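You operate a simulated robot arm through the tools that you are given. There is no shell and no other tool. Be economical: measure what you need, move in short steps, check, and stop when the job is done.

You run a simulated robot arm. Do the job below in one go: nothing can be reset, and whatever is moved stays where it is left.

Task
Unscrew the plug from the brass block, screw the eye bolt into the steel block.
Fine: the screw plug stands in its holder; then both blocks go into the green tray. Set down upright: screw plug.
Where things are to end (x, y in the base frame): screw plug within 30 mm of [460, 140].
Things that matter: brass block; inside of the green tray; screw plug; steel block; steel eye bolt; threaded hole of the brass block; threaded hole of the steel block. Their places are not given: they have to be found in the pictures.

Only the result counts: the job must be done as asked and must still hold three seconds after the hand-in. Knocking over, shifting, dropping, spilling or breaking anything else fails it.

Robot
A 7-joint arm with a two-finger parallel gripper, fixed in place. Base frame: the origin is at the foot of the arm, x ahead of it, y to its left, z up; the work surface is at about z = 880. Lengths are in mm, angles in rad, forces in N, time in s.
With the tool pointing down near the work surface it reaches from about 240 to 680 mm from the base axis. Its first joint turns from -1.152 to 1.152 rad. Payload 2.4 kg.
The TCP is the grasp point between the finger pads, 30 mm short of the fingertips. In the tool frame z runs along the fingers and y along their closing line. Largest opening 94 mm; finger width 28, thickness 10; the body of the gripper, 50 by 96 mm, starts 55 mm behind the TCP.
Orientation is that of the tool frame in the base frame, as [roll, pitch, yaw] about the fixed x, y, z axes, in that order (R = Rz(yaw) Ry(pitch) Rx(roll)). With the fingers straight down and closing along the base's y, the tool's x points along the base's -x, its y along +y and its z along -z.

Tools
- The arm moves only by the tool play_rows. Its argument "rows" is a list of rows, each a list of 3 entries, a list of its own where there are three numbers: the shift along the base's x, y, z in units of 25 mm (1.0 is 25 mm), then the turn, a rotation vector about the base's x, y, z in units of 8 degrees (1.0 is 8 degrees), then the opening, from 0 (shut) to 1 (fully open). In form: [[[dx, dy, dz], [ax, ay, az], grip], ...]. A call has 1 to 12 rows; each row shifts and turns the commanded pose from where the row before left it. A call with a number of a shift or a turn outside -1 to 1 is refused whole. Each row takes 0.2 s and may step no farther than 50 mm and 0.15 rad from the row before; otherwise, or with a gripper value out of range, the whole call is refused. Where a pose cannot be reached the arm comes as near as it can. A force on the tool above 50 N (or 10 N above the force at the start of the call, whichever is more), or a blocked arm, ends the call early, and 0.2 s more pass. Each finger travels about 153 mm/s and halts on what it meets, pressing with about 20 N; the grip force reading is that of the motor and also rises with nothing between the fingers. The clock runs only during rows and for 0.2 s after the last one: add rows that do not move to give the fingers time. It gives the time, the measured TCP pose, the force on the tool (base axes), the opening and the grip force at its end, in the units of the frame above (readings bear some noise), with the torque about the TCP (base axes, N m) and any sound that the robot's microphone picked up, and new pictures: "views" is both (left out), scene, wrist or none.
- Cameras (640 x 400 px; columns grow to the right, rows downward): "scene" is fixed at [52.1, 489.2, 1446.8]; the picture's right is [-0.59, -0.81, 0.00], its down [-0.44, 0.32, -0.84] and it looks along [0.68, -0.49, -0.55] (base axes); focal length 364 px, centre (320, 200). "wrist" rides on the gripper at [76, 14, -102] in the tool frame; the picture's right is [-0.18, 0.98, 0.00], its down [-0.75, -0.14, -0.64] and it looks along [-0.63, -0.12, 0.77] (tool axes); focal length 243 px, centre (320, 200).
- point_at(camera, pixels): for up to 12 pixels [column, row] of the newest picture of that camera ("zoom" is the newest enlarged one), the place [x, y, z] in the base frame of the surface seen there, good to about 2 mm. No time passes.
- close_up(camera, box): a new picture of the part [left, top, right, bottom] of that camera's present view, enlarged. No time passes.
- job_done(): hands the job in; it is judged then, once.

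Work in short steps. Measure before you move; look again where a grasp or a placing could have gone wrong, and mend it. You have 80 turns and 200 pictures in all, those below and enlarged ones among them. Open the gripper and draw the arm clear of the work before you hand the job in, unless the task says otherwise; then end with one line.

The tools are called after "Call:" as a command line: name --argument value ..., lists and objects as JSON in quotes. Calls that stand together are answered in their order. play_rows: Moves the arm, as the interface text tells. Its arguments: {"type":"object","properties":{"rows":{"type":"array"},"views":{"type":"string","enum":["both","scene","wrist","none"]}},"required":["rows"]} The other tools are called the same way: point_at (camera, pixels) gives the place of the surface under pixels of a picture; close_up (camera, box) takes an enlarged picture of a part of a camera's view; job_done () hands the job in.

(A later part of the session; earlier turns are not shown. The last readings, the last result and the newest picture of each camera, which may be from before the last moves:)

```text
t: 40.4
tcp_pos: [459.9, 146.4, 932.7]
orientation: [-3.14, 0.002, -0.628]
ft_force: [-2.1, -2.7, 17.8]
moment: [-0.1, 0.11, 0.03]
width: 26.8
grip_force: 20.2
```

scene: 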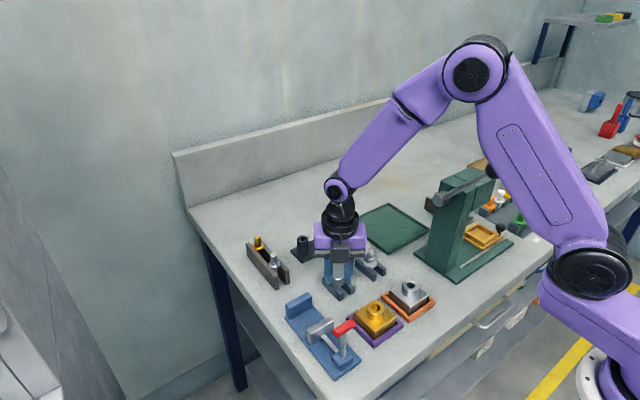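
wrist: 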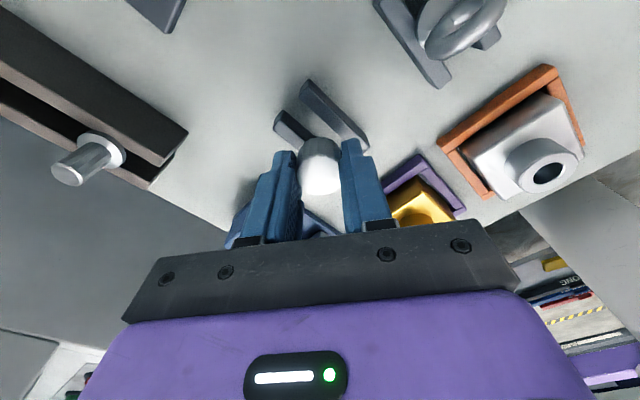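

Contact (Fz +17.8 N). The plug rests on the rails; I'll open slightly, then rise.

Call:
play_rows --rows '[[[0, 0, 0.03], [0, 0, 0], 0.1], [[0, 0, 0], [0, 0, 0], 0.45], [[0, 0, 0], [0, 0, 0], 0.45], [[0, 0, 0], [0, 0, 0], 0.45], [[0, 0, 0.5], [0, 0, 0], 0.45], [[0, 0, 1], [0, 0, 0], 0.45], [[0, 0, 1], [0, 0, 0], 0.45], [[0, 0, 0.6], [0, 0, 0], 0.45]]' --views "both"

Call:
close_up --camera "scene" --box '[320, 240, 400, 310]'

```text
t: 42.2
tcp_pos: [460.0, 147.0, 1009.9]
orientation: [-3.14, 0.0, -0.628]
ft_force: [0.0, -0.4, -0.3]
moment: [0.02, -0.03, -0.02]
width: 42.5
grip_force: 0.2
```

scene: 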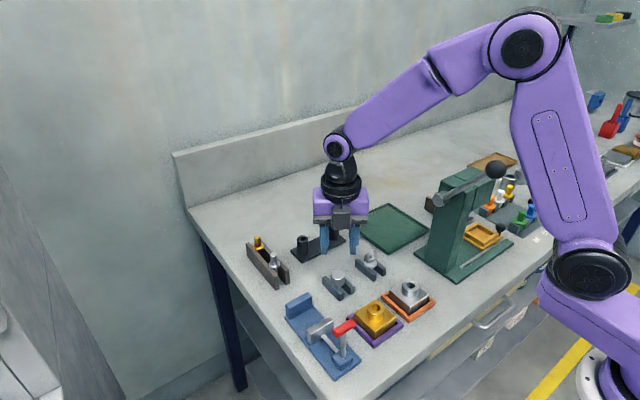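
wrist: 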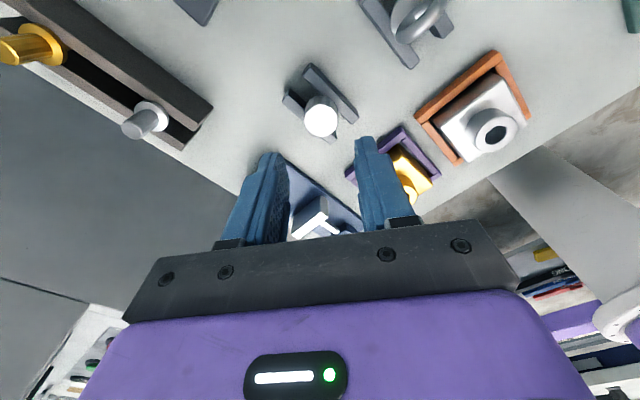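

```text
5.71 times, centred on (360, 275) of scene
```

zoom: 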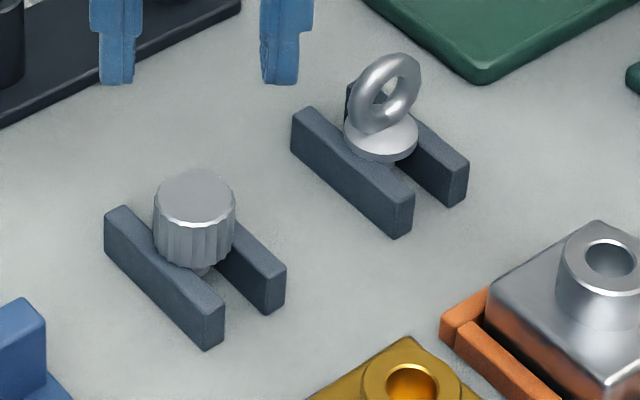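

The plug stands in its holder. Now I'll move above the eye bolt (458,57), turning the wrist back to yaw ≈1.57, to inspect the ring orientation.

Call:
play_rows --rows '[[[0, 0, 0.2], [0, 0, -1], 0.45], [[0, 0, 0.2], [0, 0, -1], 0.45], [[0, 0, 0], [0, 0, -1], 0.45], [[0, 0, 0], [0, 0, -1], 0.45], [[0, 0, 0], [0, 0, -1], 0.45], [[0, 0, 0], [0, 0, -1], 0.45], [[0, 0, 0], [0, 0, -1], 0.45], [[0, 0, 0], [0, 0, -1], 0.45], [[0, 0, 0], [0, 0, -1], 0.45], [[0, 0, 0], [0, 0, -1], 0.45], [[0, 0, 0], [0, 0, -1], 0.45], [[0, 0, 0], [0, 0, -1], 0.45]]' --views "none"

Call:
play_rows --rows '[[[0, 0, 0], [0, 0, -1], 0.45], [[0, -0.4, 0], [0, 0, -1], 0.45], [[0, -0.4, 0], [0, 0, -1], 0.45], [[0, -0.4, 0], [0, 0, -1], 0.45], [[0, -0.4, 0], [0, 0, -1], 0.45], [[0, -0.4, 0], [0, 0, -1], 0.45], [[0, -0.4, 0], [0, 0, -1], 0.45], [[0, -0.4, 0], [0, 0, -1], 0.45], [[0, -0.4, 0], [0, 0, -1], 0.45], [[0, -0.4, 0], [0, 0, -1], 0.45], [[0, 0, 0], [0, 0, -1], 0.45], [[0, 0, 0], [0, 0, -1], 0.45]]' --views "none"

Call:
play_rows --rows '[[[0, 0, 0], [0, 0, -1], 0.45], [[0, 0, 0], [0, 0, -1], 0.45], [[0, 0, 0], [0, 0, -1], 0.45], [[0, 0, 0], [0, 0, -1], 0.45], [[0, 0, 0], [0, 0, -1], 0.45], [[0, 0, 0], [0, 0, -0.25], 0.45], [[0, 0, 0], [0, 0, 0], 0.45]]' --views "both"

Call:
close_up --camera "wrist" --box '[240, 40, 400, 190]'

```text
t: 44.8
tcp_pos: [459.8, 146.7, 1020.4]
orientation: [-3.141, 0.0, -2.309]
ft_force: [-0.2, 0.4, 0.5]
moment: [0.0, 0.01, 0.02]
width: 42.1
grip_force: 0.1
```

```text
t: 47.4
tcp_pos: [459.9, 56.9, 1020.8]
orientation: [-3.141, 0.001, 2.301]
ft_force: [1.0, -0.8, -0.8]
moment: [0.0, 0.0, -0.01]
width: 42.1
grip_force: 0.0
```

```text
t: 49.0
tcp_pos: [459.6, 56.7, 1019.1]
orientation: [-3.141, 0.001, 1.569]
ft_force: [0.4, -0.1, -0.4]
moment: [0.0, 0.02, 0.01]
width: 42.4
grip_force: 0.1
```

scene: 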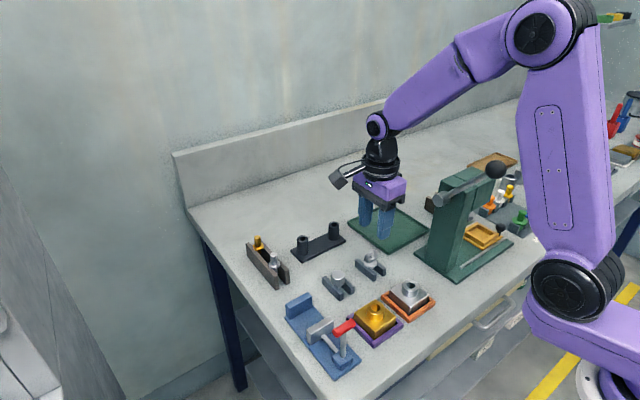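
wrist: 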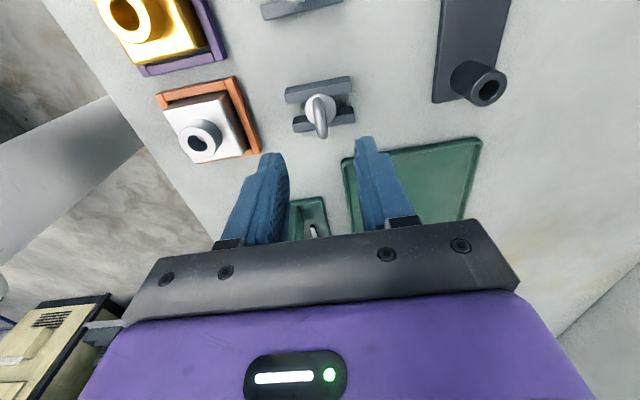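

```text
2.67 times, centred on (320, 115) of wrist
```

zoom: 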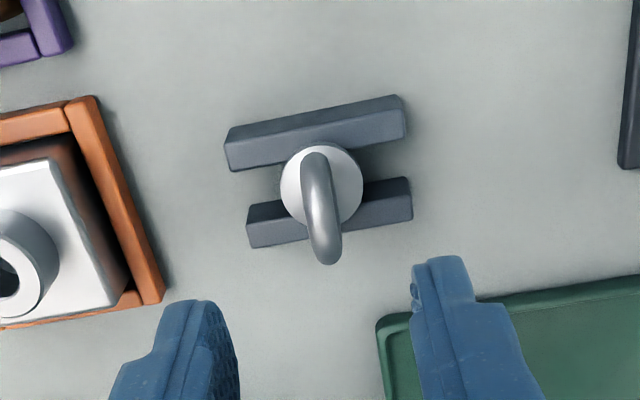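

The ring looks thin along x, so closing along x works. I'll measure the ring.

Call:
point_at --camera "zoom" --pixels '[[313, 158], [316, 180], [320, 205], [324, 230], [327, 255], [305, 205], [335, 205], [290, 190], [352, 180], [308, 240], [341, 240], [345, 200]]'

Call:
point_at --camera "scene" --pixels '[[372, 251], [365, 258], [378, 254], [371, 256], [370, 266], [366, 251]]'

Call:
close_up --camera "scene" --box '[345, 240, 395, 285]'

```text
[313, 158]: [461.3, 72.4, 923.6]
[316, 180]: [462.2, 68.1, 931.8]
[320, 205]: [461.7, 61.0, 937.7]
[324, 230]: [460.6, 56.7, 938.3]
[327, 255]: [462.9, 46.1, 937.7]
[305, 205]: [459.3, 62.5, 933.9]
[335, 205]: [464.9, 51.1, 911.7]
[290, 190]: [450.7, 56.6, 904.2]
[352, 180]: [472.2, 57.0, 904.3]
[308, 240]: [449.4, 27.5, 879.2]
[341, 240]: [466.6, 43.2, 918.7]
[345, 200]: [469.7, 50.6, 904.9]
```

```text
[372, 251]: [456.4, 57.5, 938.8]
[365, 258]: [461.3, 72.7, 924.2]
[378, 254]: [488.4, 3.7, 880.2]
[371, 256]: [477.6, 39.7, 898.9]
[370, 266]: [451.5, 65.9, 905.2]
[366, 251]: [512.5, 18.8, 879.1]
```

```text
8.89 times, centred on (370, 262) of scene
```

zoom: 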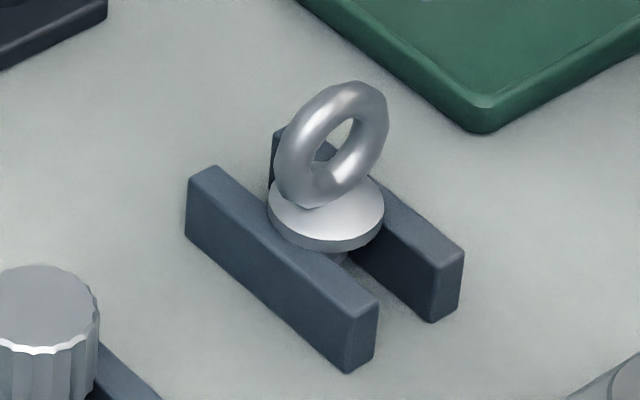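

The ring is centred at (461,57), z 909–940, plane along y. I'll go down to TCP z≈940 and close on its flat faces.

Call:
play_rows --rows '[[[0.06, 0, -0.9], [0, 0, 0], 0.45], [[0, 0, -0.9], [0, 0, 0], 0.45], [[0, 0, -0.9], [0, 0, 0], 0.45], [[0, 0, -0.46], [0, 0, 0], 0.45], [[0, 0, 0], [0, 0, 0], 0.45], [[0, 0, 0], [0, 0, 0], 0.2], [[0, 0, 0], [0, 0, 0], 0], [[0, 0, 0], [0, 0, 0], 0], [[0, 0, 0], [0, 0, 0], 0]]' --views "wrist"

Call:
close_up --camera "scene" --box '[320, 220, 420, 300]'

```text
t: 51.0
tcp_pos: [461.3, 55.6, 940.1]
orientation: [3.14, -0.001, 1.57]
ft_force: [-0.2, 0.4, -0.6]
moment: [0.02, 0.03, 0.0]
width: 8.5
grip_force: 19.6
```

wrist: 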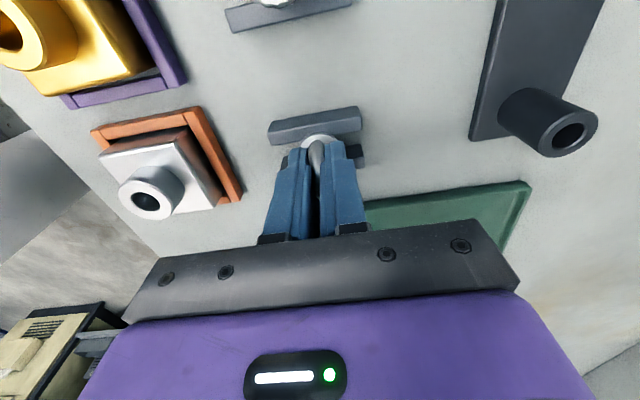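

```text
5.00 times, centred on (370, 260) of scene
```

zoom: 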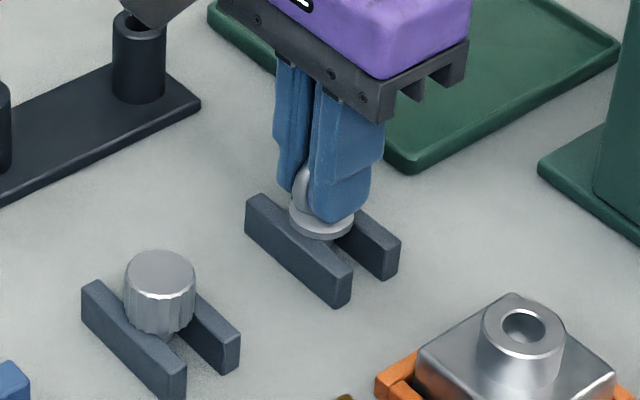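

Holding the eye bolt (8.5 mm). I'll lift it and turn +120° in the air to gain screwing range clear of the press.

Call:
play_rows --rows '[[[0, 0, 0.4], [0, 0, 0], 0], [[0, 0, 1], [0, 0, 0], 0], [[0, 0, 1], [0, 0, 0], 0], [[0, 0, 0.4], [0, 0, 0], 0], [[0, 0, 0], [0, 0, 1], 0], [[0, 0, 0], [0, 0, 1], 0], [[0, 0, 0], [0, 0, 1], 0], [[0, 0, 0], [0, 0, 1], 0], [[0, 0, 0], [0, 0, 1], 0], [[0, 0, 0], [0, 0, 1], 0], [[0, 0, 0], [0, 0, 1], 0], [[0, 0, 0], [0, 0, 1], 0]]' --views "none"

Call:
play_rows --rows '[[[0, 0, 0], [0, 0, 1], 0], [[0, 0, 0], [0, 0, 1], 0], [[0, 0, 0], [0, 0, 1], 0], [[0, 0, 0], [0, 0, 1], 0], [[0, 0, 0], [0, 0, 1], 0], [[0, 0, 0], [0, 0, 1], 0], [[0, 0, 0], [0, 0, 1], 0], [[0, 0, 0], [0, 0, 0], 0]]' --views "both"

Call:
close_up --camera "scene" --box '[390, 270, 430, 305]'

```text
t: 53.6
tcp_pos: [460.8, 56.1, 1012.0]
orientation: [3.141, 0.0, 2.692]
ft_force: [-0.4, -1.1, -0.4]
moment: [0.01, 0.0, 0.03]
width: 8.7
grip_force: 20.1
```

```text
t: 55.4
tcp_pos: [462.1, 56.2, 1011.1]
orientation: [-3.141, -0.001, -2.615]
ft_force: [-0.1, 0.4, -0.2]
moment: [0.02, -0.02, -0.01]
width: 8.6
grip_force: 19.9
```

scene: 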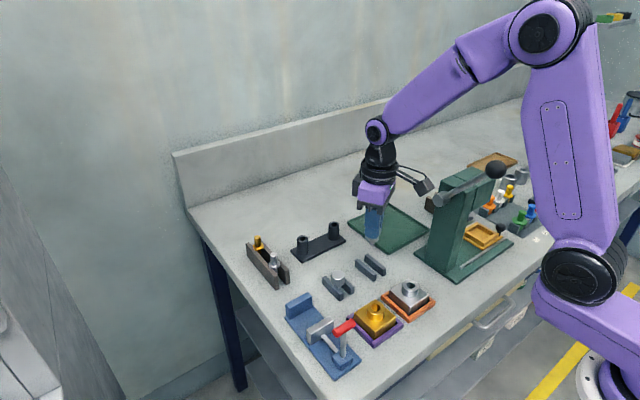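
wrist: 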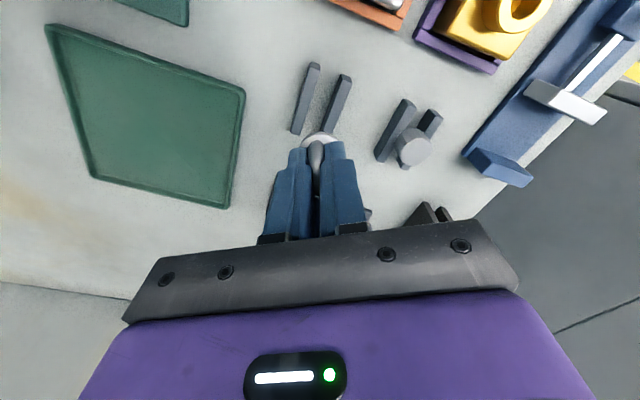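

```text
11.43 times, centred on (410, 288) of scene
```

zoom: 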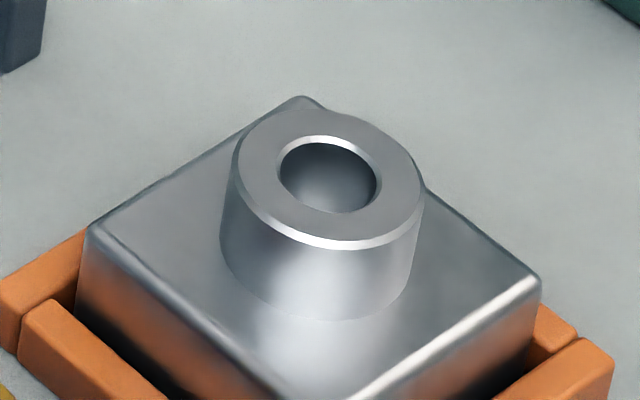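

I'll measure the boss rim and hole points for the exact centre.

Call:
point_at --camera "zoom" --pixels '[[242, 170], [416, 190], [342, 118], [312, 236], [262, 140], [395, 232], [270, 180], [390, 180], [335, 128], [318, 222], [265, 218], [400, 150]]'

Call:
close_up --camera "scene" --box '[350, 200, 400, 260]'

```text
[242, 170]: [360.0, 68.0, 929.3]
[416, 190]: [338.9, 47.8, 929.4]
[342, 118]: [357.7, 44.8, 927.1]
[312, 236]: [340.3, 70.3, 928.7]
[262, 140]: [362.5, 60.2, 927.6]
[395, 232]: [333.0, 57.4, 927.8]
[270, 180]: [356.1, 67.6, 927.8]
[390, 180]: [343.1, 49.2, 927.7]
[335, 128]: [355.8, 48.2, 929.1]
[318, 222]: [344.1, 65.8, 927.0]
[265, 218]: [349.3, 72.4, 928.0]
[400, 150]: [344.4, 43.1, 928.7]
```

```text
6.67 times, centred on (375, 230) of scene
```

zoom: 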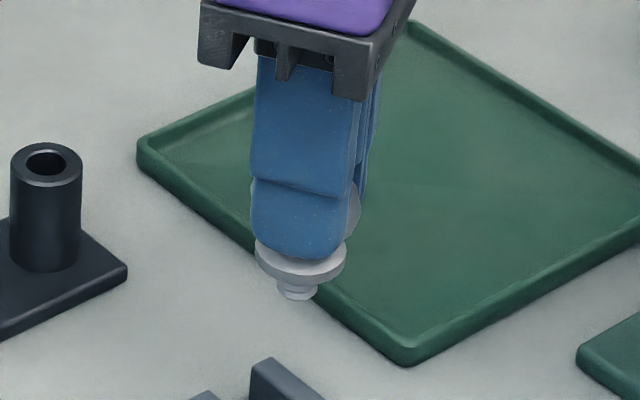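

Hole centre ≈(348.8,57.7). I'll measure the held flange and stud in the same camera for its offset to the TCP (462,56).

Call:
point_at --camera "zoom" --pixels '[[260, 256], [342, 256], [300, 268], [300, 280], [298, 296], [283, 287], [314, 288], [270, 268], [330, 270]]'

```text
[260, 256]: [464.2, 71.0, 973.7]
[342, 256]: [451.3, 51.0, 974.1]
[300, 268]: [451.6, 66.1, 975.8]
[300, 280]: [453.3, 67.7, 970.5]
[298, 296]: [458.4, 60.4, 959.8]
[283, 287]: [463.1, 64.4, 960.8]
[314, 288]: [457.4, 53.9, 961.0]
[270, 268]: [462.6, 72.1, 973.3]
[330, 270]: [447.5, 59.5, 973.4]
```

The two cameras' biases differ by ~2 mm, so I'll hover just above the boss and compare stud with hole directly.

Call:
play_rows --rows '[[[-0.9, 0, 0], [0, 0, 0], 0], [[-0.9, 0, 0], [0, 0, 0], 0], [[-0.9, 0, 0], [0, 0, 0], 0], [[-0.9, 0, 0], [0, 0, 0], 0], [[-0.85, 0, 0], [0, 0, 0], 0], [[0, 0, -0.4], [0, 0, 0], 0], [[0, 0, -0.4], [0, 0, 0], 0], [[0, 0, 0], [0, 0, 0], 0]]' --views "both"

Call:
close_up --camera "wrist" --box '[240, 50, 400, 200]'

Call:
close_up --camera "scene" --box '[385, 255, 435, 300]'

```text
t: 57.2
tcp_pos: [350.3, 56.4, 990.1]
orientation: [-3.141, -0.001, -2.619]
ft_force: [-0.6, 0.0, -0.8]
moment: [-0.01, 0.03, 0.01]
width: 8.8
grip_force: 19.5
```

scene: 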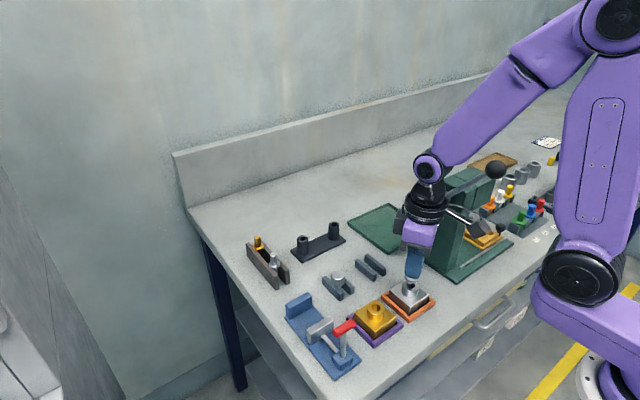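
wrist: 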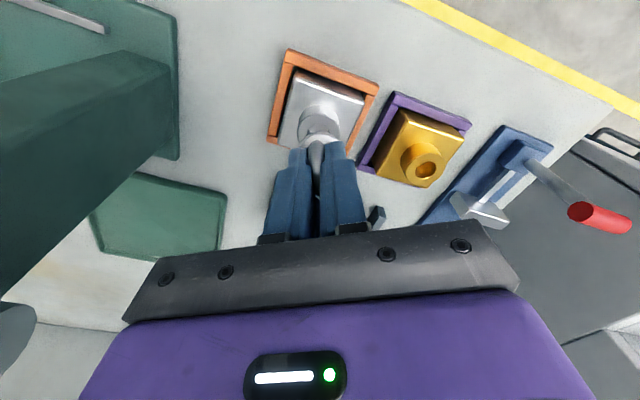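

```text
2.67 times, centred on (320, 125) of wrist
```

zoom: 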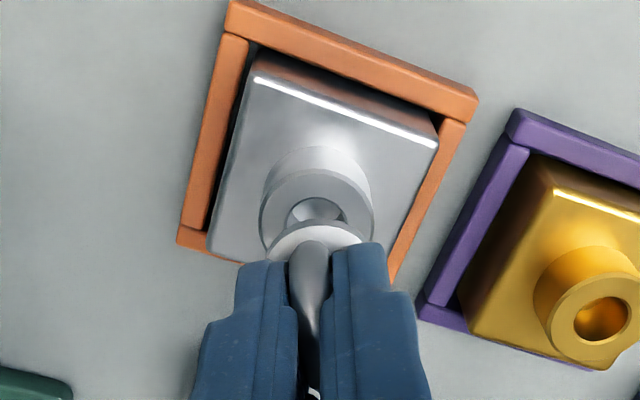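

```text
8.89 times, centred on (410, 278) of scene
```

zoom: 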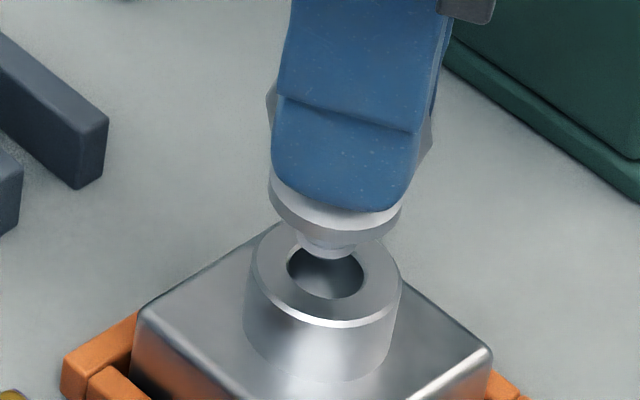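

Stud and hole agree within ~0.5 mm in both views. I'll nudge +0.5 mm in y and lower gently toward contact.

Call:
play_rows --rows '[[[0, 0.02, -0.16], [0, 0, 0], 0], [[0, 0, -0.12], [0, 0, 0], 0], [[0, 0, -0.06], [0, 0, 0], 0], [[0, 0, 0], [0, 0, 0], 0]]' --views "scene"

Call:
close_up --camera "scene" --box '[385, 255, 435, 300]'

```text
t: 58.2
tcp_pos: [351.8, 56.6, 983.8]
orientation: [-3.142, 0.001, -2.619]
ft_force: [0.6, 0.6, -1.7]
moment: [0.03, -0.01, -0.01]
width: 8.8
grip_force: 19.8
```

scene: 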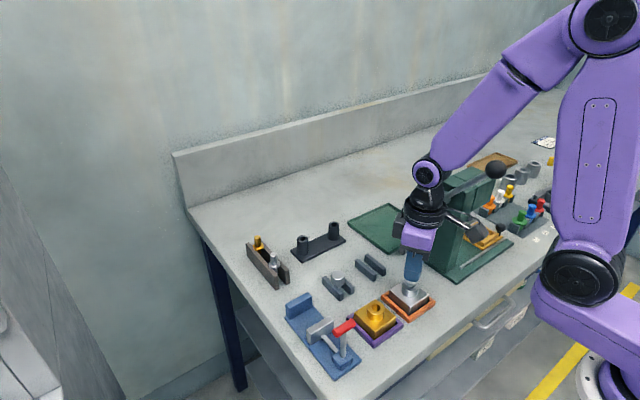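

```text
8.89 times, centred on (410, 278) of scene
```

zoom: 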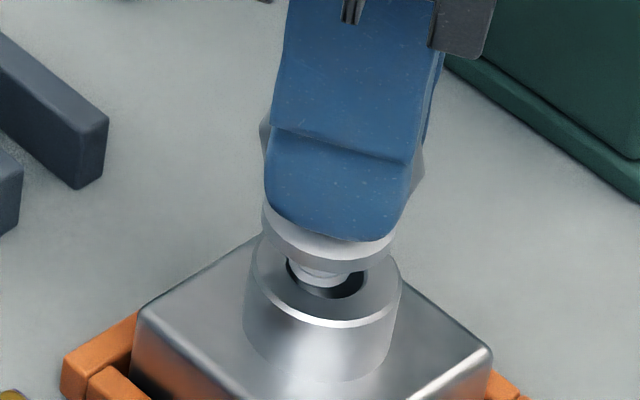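

Nearly entering the hole. I'll correct -0.3 mm and creep down until contact.

Call:
play_rows --rows '[[[-0.01, -0.012, -0.04], [0, 0, 0], 0], [[0, 0, -0.03], [0, 0, 0], 0], [[0, 0, -0.03], [0, 0, 0], 0], [[0, 0, -0.03], [0, 0, 0], 0], [[0, 0, 0], [0, 0, 0], 0]]' --views "none"

Call:
close_up --camera "scene" --box '[385, 255, 435, 300]'

```text
t: 59.4
tcp_pos: [348.9, 56.2, 978.6]
orientation: [-3.141, 0.0, -2.616]
ft_force: [-0.3, -1.3, -0.2]
moment: [-0.05, -0.01, 0.01]
width: 8.6
grip_force: 19.6
```

```text
8.89 times, centred on (410, 278) of scene
```

zoom: 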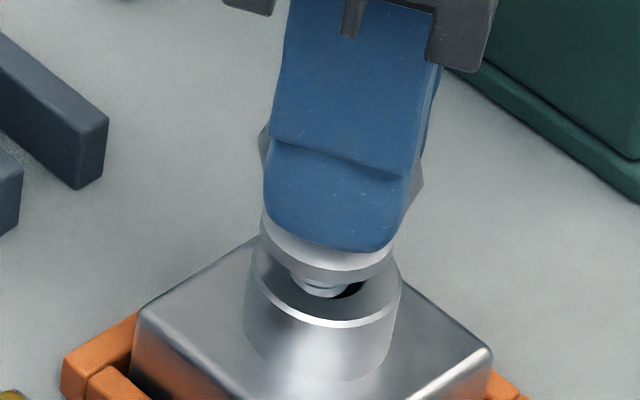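

The stud sits slightly left and front of the hole (gap visible at (352,290)). I'll shift y by -1.2 mm and re-check.

Call:
play_rows --rows '[[[0, 0, 0.06], [0, 0, 0], 0], [[0.01, -0.05, 0], [0, 0, 0], 0], [[0, 0, 0], [0, 0, 0], 0]]' --views "wrist"

Call:
close_up --camera "scene" --box '[385, 255, 435, 300]'

Call:
close_up --camera "wrist" --box '[280, 90, 360, 165]'

```text
t: 60.2
tcp_pos: [350.3, 54.9, 980.3]
orientation: [3.142, -0.001, -2.619]
ft_force: [-1.2, -0.9, -1.0]
moment: [0.01, 0.03, 0.02]
width: 8.6
grip_force: 19.6
```

wrist: 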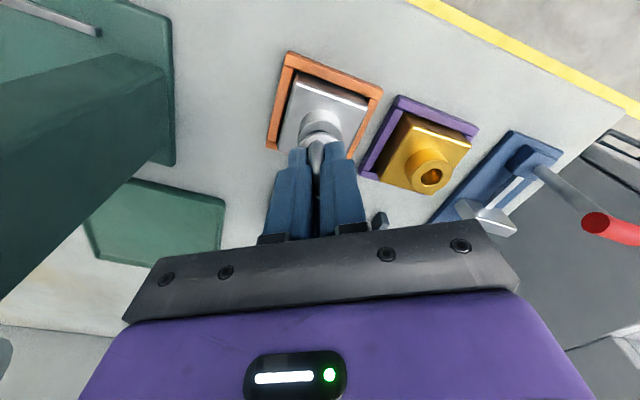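

```text
8.89 times, centred on (410, 278) of scene
```

zoom: 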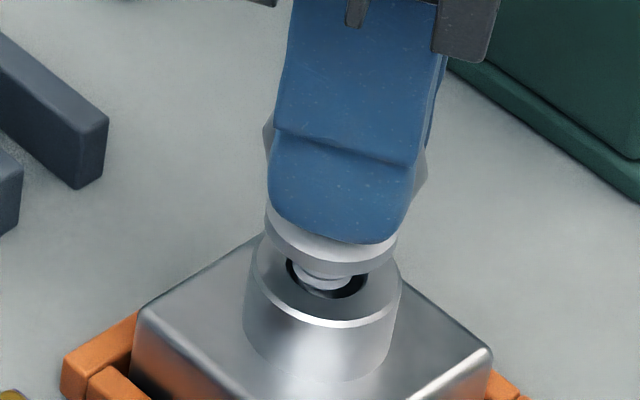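

```text
5.33 times, centred on (320, 128) of wrist
```

zoom: 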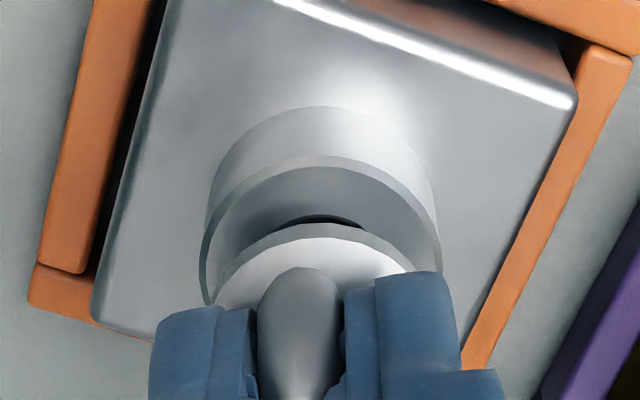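

Well centred now within ~1 mm; the wrist view suggests a small (-0.5,+0.3) correction. I'll apply it and lower until contact.

Call:
play_rows --rows '[[[-0.02, 0.014, -0.06], [0, 0, 0], 0], [[0, 0, -0.03], [0, 0, 0], 0], [[0, 0, -0.03], [0, 0, 0], 0], [[0, 0, -0.03], [0, 0, 0], 0], [[0, 0, 0], [0, 0, 0], 0]]' --views "none"

Call:
close_up --camera "scene" --box '[385, 255, 435, 300]'

```text
t: 61.4
tcp_pos: [349.0, 56.0, 976.0]
orientation: [3.141, 0.0, -2.619]
ft_force: [-1.1, 0.2, -0.8]
moment: [0.02, -0.01, -0.03]
width: 8.7
grip_force: 20.1
```

```text
8.89 times, centred on (410, 278) of scene
```

zoom: 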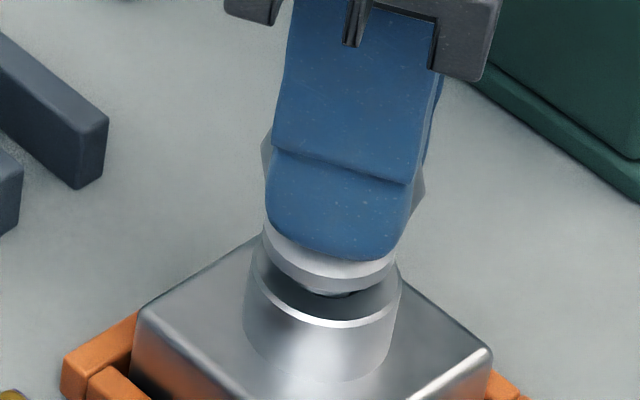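

Still no contact at 976 and the stud appears to be entering the hole. Creeping further.

Call:
play_rows --rows '[[[0, 0, -0.03], [0, 0, 0], 0], [[0, 0, -0.03], [0, 0, 0], 0], [[0, 0, -0.03], [0, 0, 0], 0], [[0, 0, 0], [0, 0, 0], 0]]' --views "none"

Call:
close_up --camera "scene" --box '[385, 255, 435, 300]'

```text
t: 62.4
tcp_pos: [349.2, 55.4, 973.7]
orientation: [-3.14, 0.001, -2.618]
ft_force: [0.8, 0.1, -0.2]
moment: [-0.01, -0.01, -0.01]
width: 8.5
grip_force: 20.4
```

```text
8.89 times, centred on (410, 278) of scene
```

zoom: 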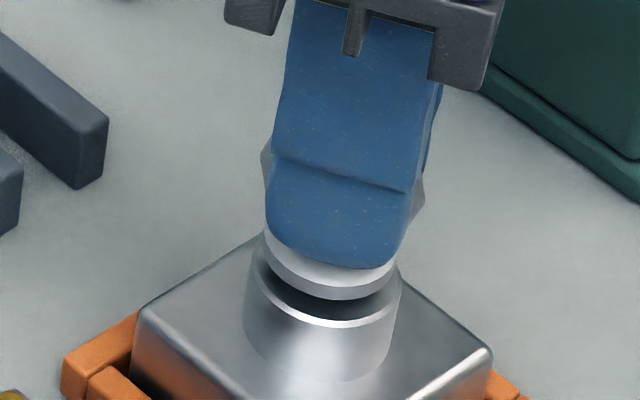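

Continuing down with no contact force so far.

Call:
play_rows --rows '[[[0, 0, -0.03], [0, 0, 0], 0], [[0, 0, -0.03], [0, 0, 0], 0], [[0, 0, 0], [0, 0, 0], 0]]' --views "none"

```text
t: 63.2
tcp_pos: [349.1, 55.7, 972.9]
orientation: [3.141, 0.001, -2.618]
ft_force: [0.5, -4.0, 1.8]
moment: [-0.13, -0.01, -0.03]
width: 8.9
grip_force: 20.1
```

Light contact at 972.9 – the thread start. I'll turn clockwise 96° following 3 mm/turn downward.

Call:
play_rows --rows '[[[0, 0, -0.004], [0, 0, -1], 0], [[0, 0, -0.004], [0, 0, -1], 0], [[0, 0, -0.004], [0, 0, -1], 0], [[0, 0, -0.004], [0, 0, -1], 0], [[0, 0, -0.004], [0, 0, -1], 0], [[0, 0, -0.004], [0, 0, -1], 0], [[0, 0, -0.003], [0, 0, -1], 0], [[0, 0, -0.003], [0, 0, -1], 0], [[0, 0, -0.003], [0, 0, -1], 0], [[0, 0, -0.003], [0, 0, -1], 0], [[0, 0, -0.003], [0, 0, -1], 0], [[0, 0, -0.003], [0, 0, -1], 0]]' --views "none"

Call:
close_up --camera "scene" --box '[385, 255, 435, 300]'

```text
t: 65.8
tcp_pos: [349.6, 54.9, 971.1]
orientation: [-3.141, 0.001, 1.987]
ft_force: [1.3, 0.9, 0.0]
moment: [0.05, -0.05, 0.0]
width: 8.7
grip_force: 19.4
```

```text
8.89 times, centred on (410, 278) of scene
```

zoom: 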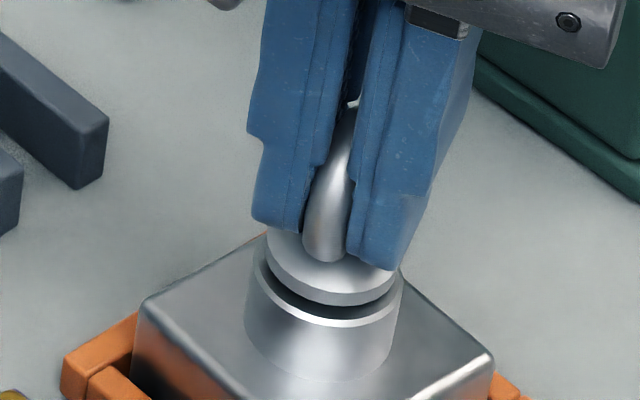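

It's threading in. Continuing 88°.

Call:
play_rows --rows '[[[0, 0, -0.003], [0, 0, -1], 0], [[0, 0, -0.003], [0, 0, -1], 0], [[0, 0, -0.003], [0, 0, -1], 0], [[0, 0, -0.003], [0, 0, -1], 0], [[0, 0, -0.003], [0, 0, -1], 0], [[0, 0, -0.003], [0, 0, -1], 0], [[0, 0, -0.003], [0, 0, -1], 0], [[0, 0, -0.003], [0, 0, -1], 0], [[0, 0, -0.003], [0, 0, -1], 0], [[0, 0, -0.003], [0, 0, -1], 0], [[0, 0, -0.003], [0, 0, -1], 0]]' --views "none"

Call:
close_up --camera "scene" --box '[385, 255, 435, 300]'

```text
t: 68.2
tcp_pos: [349.9, 55.8, 971.8]
orientation: [-3.14, -0.002, 0.451]
ft_force: [5.8, -2.6, 4.1]
moment: [0.02, -0.26, 0.03]
width: 9.0
grip_force: 19.9
```

```text
8.89 times, centred on (410, 278) of scene
```

zoom: 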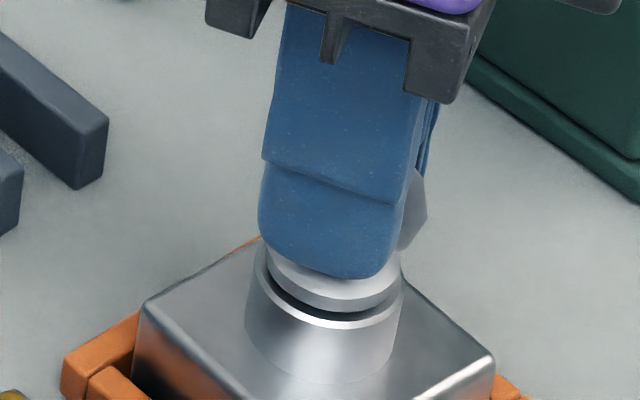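

Gap is about 2 mm now, with some side force. I'll release, rewind +180° and look.

Call:
play_rows --rows '[[[0, 0, 0], [0, 0, 0], 0.4], [[0, 0, 0], [0, 0, 0], 0.4], [[0, 0, 0], [0, 0, 1], 0.4], [[0, 0, 0], [0, 0, 1], 0.4], [[0, 0, 0], [0, 0, 1], 0.4], [[0, 0, 0], [0, 0, 1], 0.4], [[0, 0, 0], [0, 0, 1], 0.4], [[0, 0, 0], [0, 0, 1], 0.4], [[0, 0, 0], [0, 0, 1], 0.4], [[0, 0, 0], [0, 0, 1], 0.4], [[0, 0, 0], [0, 0, 1], 0.4], [[0, 0, 0], [0, 0, 1], 0.4]]' --views "none"

Call:
close_up --camera "scene" --box '[385, 255, 435, 300]'

Call:
play_rows --rows '[[[0, 0, 0], [0, 0, 1], 0.4], [[0, 0, 0], [0, 0, 1], 0.4], [[0, 0, 0], [0, 0, 1], 0.4], [[0, 0, 0], [0, 0, 1], 0.4], [[0, 0, 0], [0, 0, 1], 0.4], [[0, 0, 0], [0, 0, 1], 0.4], [[0, 0, 0], [0, 0, 1], 0.4], [[0, 0, 0], [0, 0, 1], 0.4], [[0, 0, 0], [0, 0, 1], 0.4], [[0, 0, 0], [0, 0, 1], 0.4], [[0, 0, 0], [0, 0, 1], 0.4], [[0, 0, 0], [0, 0, 0.5], 0.4]]' --views "both"

Call:
close_up --camera "wrist" --box '[240, 70, 400, 220]'

```text
t: 70.8
tcp_pos: [349.8, 55.1, 971.7]
orientation: [-3.141, -0.001, 1.854]
ft_force: [0.1, 0.5, 0.6]
moment: [-0.01, -0.02, -0.01]
width: 37.3
grip_force: 0.0
```

```text
8.89 times, centred on (410, 278) of scene
```

zoom: 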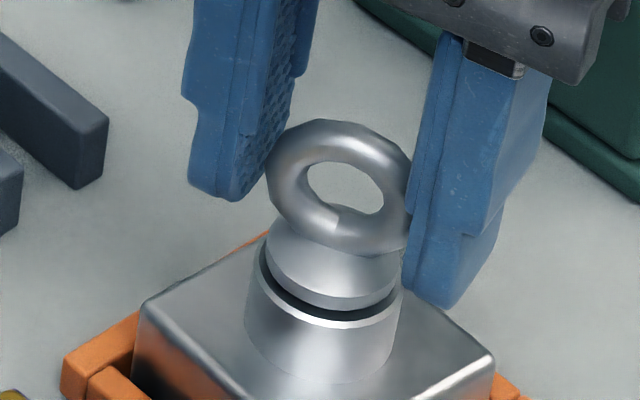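

```text
t: 73.4
tcp_pos: [348.1, 55.5, 971.4]
orientation: [-3.141, 0.001, -2.825]
ft_force: [0.0, 0.1, -0.3]
moment: [-0.02, -0.03, 0.01]
width: 37.6
grip_force: 0.1
```

scene: 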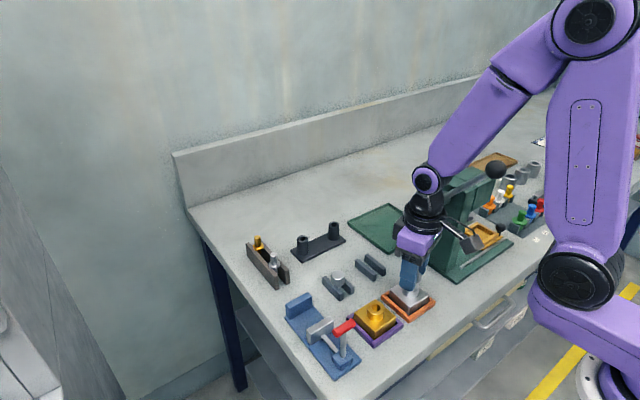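
wrist: 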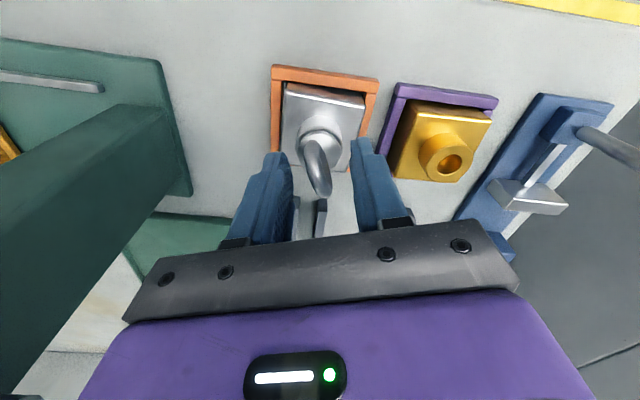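

```text
2.67 times, centred on (320, 145) of wrist
```

zoom: 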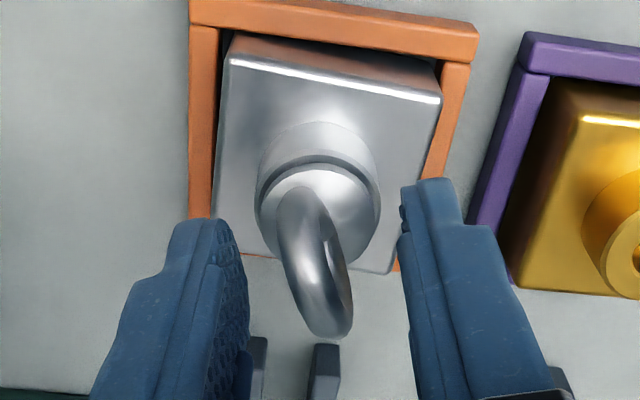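

The bolt stands in the thread. I rewound 172°; the ring looks a bit rotated relative to the fingers, so I'll measure it.

Call:
point_at --camera "zoom" --pixels '[[295, 200], [300, 215], [306, 240], [314, 270], [322, 295], [332, 320], [280, 240], [345, 280], [318, 180], [262, 205], [378, 205], [318, 165]]'

Call:
point_at --camera "scene" --pixels '[[413, 282], [409, 290], [408, 295]]'

```text
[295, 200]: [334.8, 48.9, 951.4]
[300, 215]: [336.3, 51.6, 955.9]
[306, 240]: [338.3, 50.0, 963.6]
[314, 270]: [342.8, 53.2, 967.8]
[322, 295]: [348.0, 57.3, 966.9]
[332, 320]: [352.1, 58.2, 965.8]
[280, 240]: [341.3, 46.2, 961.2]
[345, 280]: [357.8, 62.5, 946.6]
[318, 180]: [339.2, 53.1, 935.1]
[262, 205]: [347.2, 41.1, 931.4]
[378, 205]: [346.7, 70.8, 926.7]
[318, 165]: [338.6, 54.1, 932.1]
```

```text
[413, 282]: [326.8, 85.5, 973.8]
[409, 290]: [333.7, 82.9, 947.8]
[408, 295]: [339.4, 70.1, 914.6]
```

The ring lies at ~27–29°, the fingers at 18°. I'll turn +9.6°, re-grip, and turn clockwise ~88° watching for seating.

Call:
play_rows --rows '[[[-0.01, 0, -0.03], [0, 0, 1], 0.4], [[0, 0, 0], [0, 0, 0.2], 0.4], [[0, 0, 0], [0, 0, 0], 0.1], [[0, 0, 0], [0, 0, 0], 0], [[0, 0, 0], [0, 0, 0], 0]]' --views "none"

Call:
play_rows --rows '[[[0, 0, -0.003], [0, 0, -1], 0], [[0, 0, -0.003], [0, 0, -1], 0], [[0, 0, -0.003], [0, 0, -1], 0], [[0, 0, -0.003], [0, 0, -1], 0], [[0, 0, -0.003], [0, 0, -1], 0], [[0, 0, -0.003], [0, 0, -1], 0], [[0, 0, -0.003], [0, 0, -1], 0], [[0, 0, -0.003], [0, 0, -1], 0], [[0, 0, -0.003], [0, 0, -1], 0], [[0, 0, -0.003], [0, 0, -1], 0], [[0, 0, -0.003], [0, 0, -1], 0]]' --views "none"

Call:
close_up --camera "scene" --box '[385, 255, 435, 300]'

```text
t: 74.6
tcp_pos: [349.2, 55.6, 968.9]
orientation: [-3.139, -0.001, -2.66]
ft_force: [1.2, -2.6, -0.2]
moment: [-0.05, -0.05, -0.03]
width: 8.7
grip_force: 19.3
```

```text
t: 77.0
tcp_pos: [348.9, 55.6, 967.1]
orientation: [-3.141, 0.001, 2.084]
ft_force: [1.0, -2.0, 0.8]
moment: [-0.07, -0.06, -0.06]
width: 8.4
grip_force: 20.3
```

```text
8.89 times, centred on (410, 278) of scene
```

zoom: 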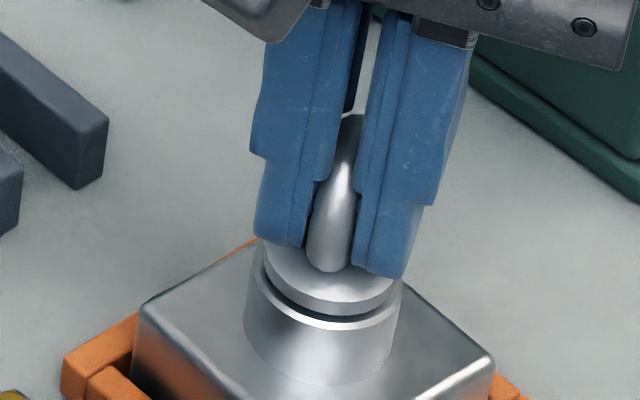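

Gap is now about 1 mm and it's still threading smoothly. Continuing 96°.

Call:
play_rows --rows '[[[0, 0, -0.003], [0, 0, -1], 0], [[0, 0, -0.003], [0, 0, -1], 0], [[0, 0, -0.003], [0, 0, -1], 0], [[0, 0, -0.003], [0, 0, -1], 0], [[0, 0, -0.003], [0, 0, -1], 0], [[0, 0, -0.003], [0, 0, -1], 0], [[0, 0, -0.003], [0, 0, -1], 0], [[0, 0, -0.003], [0, 0, -1], 0], [[0, 0, -0.003], [0, 0, -1], 0], [[0, 0, -0.003], [0, 0, -1], 0], [[0, 0, -0.003], [0, 0, -1], 0], [[0, 0, -0.003], [0, 0, -1], 0]]' --views "none"

Call:
close_up --camera "scene" --box '[385, 255, 435, 300]'

```text
t: 79.6
tcp_pos: [350.1, 55.6, 966.4]
orientation: [3.141, -0.003, 0.409]
ft_force: [4.6, -4.5, 3.9]
moment: [-0.07, -0.1, 0.43]
width: 8.8
grip_force: 19.8
```

```text
8.89 times, centred on (410, 278) of scene
```

zoom: 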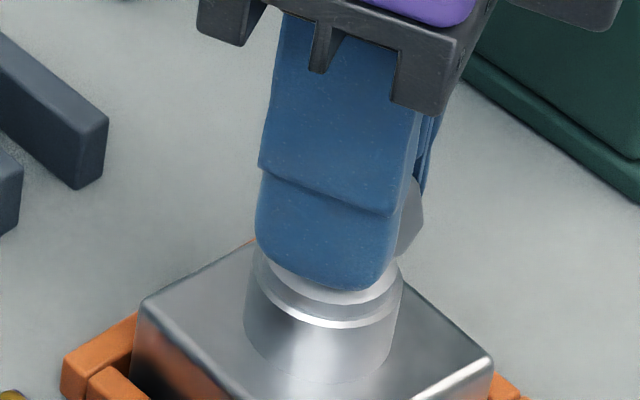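

Torque rose to 0.43 N·m and the gap is gone: seating. I'll turn 8–16° more to confirm it's tight.

Call:
play_rows --rows '[[[0, 0, 0], [0, 0, -1], 0], [[0, 0, 0], [0, 0, 0], 0]]' --views "none"

Call:
close_up --camera "scene" --box '[395, 265, 425, 295]'

```text
t: 80.2
tcp_pos: [349.6, 55.9, 968.0]
orientation: [3.141, -0.001, 0.27]
ft_force: [5.3, -6.2, 1.7]
moment: [-0.11, -0.23, 0.52]
width: 11.9
grip_force: 19.3
```

```text
13.33 times, centred on (410, 280) of scene
```

zoom: 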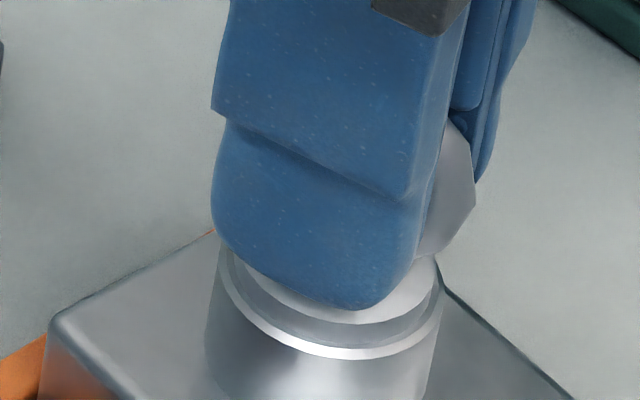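

The flange is tight against the boss (ring now resists, torque 0.52). I'll ease back, release, rise and turn to yaw 1.57.

Call:
play_rows --rows '[[[0, 0, 0], [0, 0, 0.7], 0], [[0, 0, 0], [0, 0, 0], 0.4], [[0, 0, 0], [0, 0, 0], 0.4], [[0, 0, 0.4], [0, 0, 0], 0.4], [[0, 0, 1], [0, 0, 0], 0.75], [[0, 0, 1], [0, 0, 0.5], 0.75], [[0, 0, 0], [0, 0, 1], 0.75], [[0, 0, 0], [0, 0, 1], 0.75], [[0, 0, 0], [0, 0, 1], 0.75], [[0, 0, 0], [0, 0, 1], 0.75], [[0, 0, 0], [0, 0, 1], 0.75], [[0, 0, 0], [0, 0, 1], 0.75]]' --views "none"

Call:
play_rows --rows '[[[0, 0, 0], [0, 0, 1], 0.75], [[0, 0, 0], [0, 0, 1], 0.75], [[0, 0, 0], [0, 0, 0.1], 0.75], [[0, 0, 0], [0, 0, 0], 0.75]]' --views "both"

Call:
close_up --camera "scene" --box '[350, 255, 450, 335]'

Call:
close_up --camera "wrist" --box '[230, 40, 410, 200]'

```text
t: 82.8
tcp_pos: [348.5, 55.4, 1025.1]
orientation: [-3.141, 0.0, 1.282]
ft_force: [-0.4, 0.2, -0.3]
moment: [-0.01, 0.03, -0.02]
width: 70.5
grip_force: 0.0
```

```text
t: 83.8
tcp_pos: [349.4, 55.7, 1028.5]
orientation: [-3.141, 0.0, 1.572]
ft_force: [0.3, -0.2, 0.0]
moment: [0.03, 0.02, 0.0]
width: 70.5
grip_force: 0.1
```

scene: 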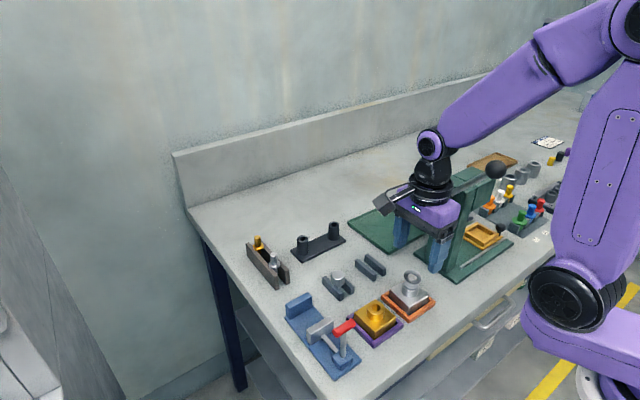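
wrist: 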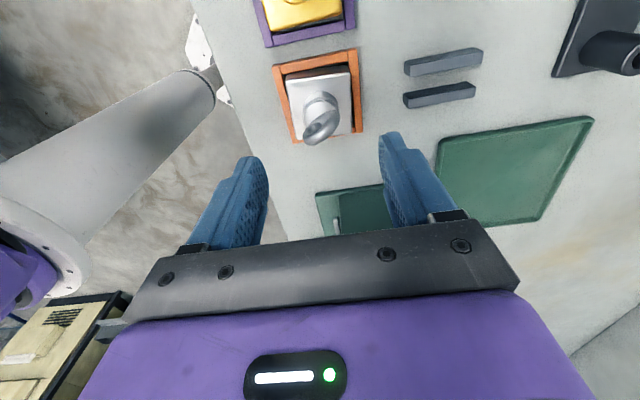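

```text
5.00 times, centred on (400, 295) of scene
```

zoom: 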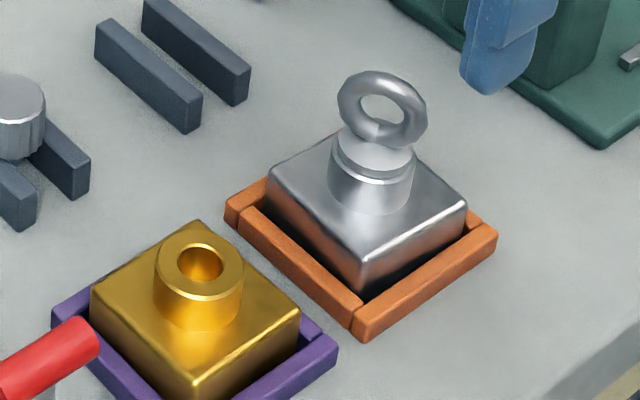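

```text
2.50 times, centred on (320, 120) of wrist
```

zoom: 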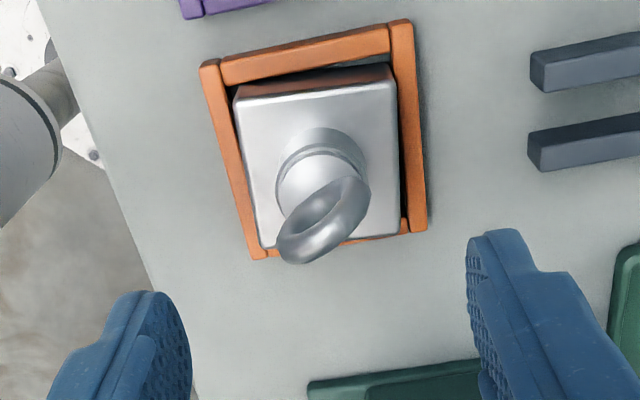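

The eye bolt is seated. I'll measure the steel block's corners and nest height for the side grasp.

Call:
point_at --camera "zoom" --pixels '[[240, 102], [387, 87], [268, 242], [395, 225], [250, 160], [393, 150], [228, 160], [410, 150], [300, 60], [330, 245], [320, 185], [340, 260]]'

```text
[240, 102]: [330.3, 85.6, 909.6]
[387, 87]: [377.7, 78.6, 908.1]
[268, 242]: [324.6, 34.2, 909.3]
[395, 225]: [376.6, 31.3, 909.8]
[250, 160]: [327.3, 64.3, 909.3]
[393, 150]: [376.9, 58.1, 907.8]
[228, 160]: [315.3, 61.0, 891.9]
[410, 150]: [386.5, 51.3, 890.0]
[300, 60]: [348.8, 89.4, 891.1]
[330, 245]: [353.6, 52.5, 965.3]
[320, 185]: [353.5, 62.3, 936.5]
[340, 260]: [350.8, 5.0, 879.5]
```

Block centre is about (350.5,57), yaw -4.5°, with nest top at 891. I'll descend to TCP 924 (tips at 894) and close on its sides.

Call:
play_rows --rows '[[[0.04, 0.05, -0.8], [0, 0, -0.55], 0.75], [[0, 0, -0.8], [0, 0, 0], 0.75], [[0, 0, -0.8], [0, 0, 0], 0.75], [[0, 0, -0.8], [0, 0, 0], 0.75], [[0, 0, -0.8], [0, 0, 0], 0.75], [[0, 0, -0.16], [0, 0, 0], 0.75], [[0, 0, 0], [0, 0, 0], 0.75], [[0, 0, 0], [0, 0, 0], 0.45], [[0, 0, 0], [0, 0, 0], 0.45], [[0, 0, 0], [0, 0, 0], 0.45]]' --views "wrist"

Call:
close_up --camera "scene" --box '[350, 245, 450, 325]'

```text
t: 86.0
tcp_pos: [349.3, 57.0, 923.7]
orientation: [-3.141, 0.001, 1.493]
ft_force: [-1.1, 1.3, -1.6]
moment: [0.06, 0.03, 0.05]
width: 55.7
grip_force: 19.5
```

wrist: 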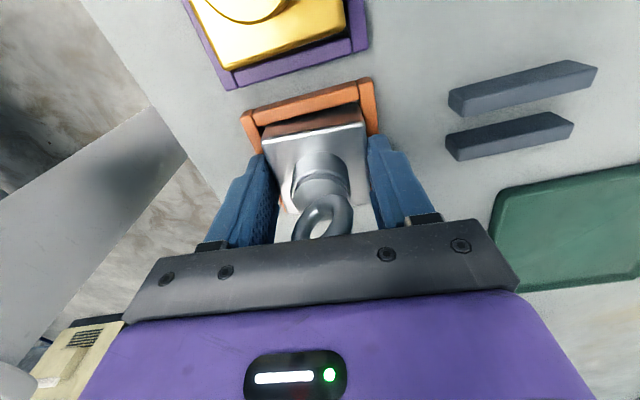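

```text
5.00 times, centred on (400, 285) of scene
```

zoom: 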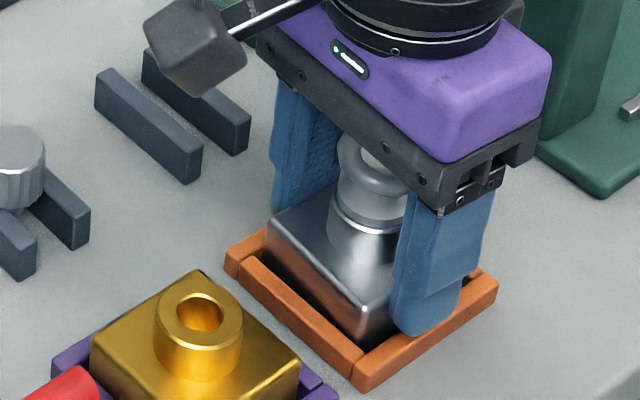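

Gripped at 55.7 mm. I'll lift 20 mm and check the hold.

Call:
play_rows --rows '[[[0, 0, 0.2], [0, 0, 0], 0.45], [[0, 0, 0.3], [0, 0, 0], 0.45], [[0, 0, 0.4], [0, 0, 0], 0.45], [[0, 0, 0], [0, 0, 0], 0.45]]' --views "none"

Call:
close_up --camera "scene" --box '[350, 235, 450, 315]'

```text
t: 87.0
tcp_pos: [350.0, 56.6, 945.7]
orientation: [3.14, 0.0, 1.495]
ft_force: [1.1, -0.5, -4.7]
moment: [0.02, -0.01, 0.01]
width: 55.7
grip_force: 19.9
```

```text
5.00 times, centred on (400, 275) of scene
```

zoom: 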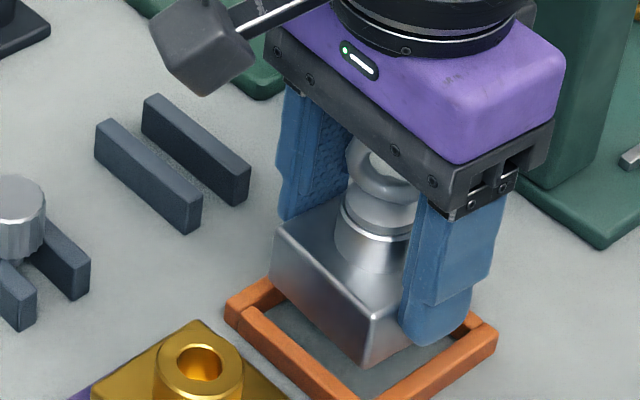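

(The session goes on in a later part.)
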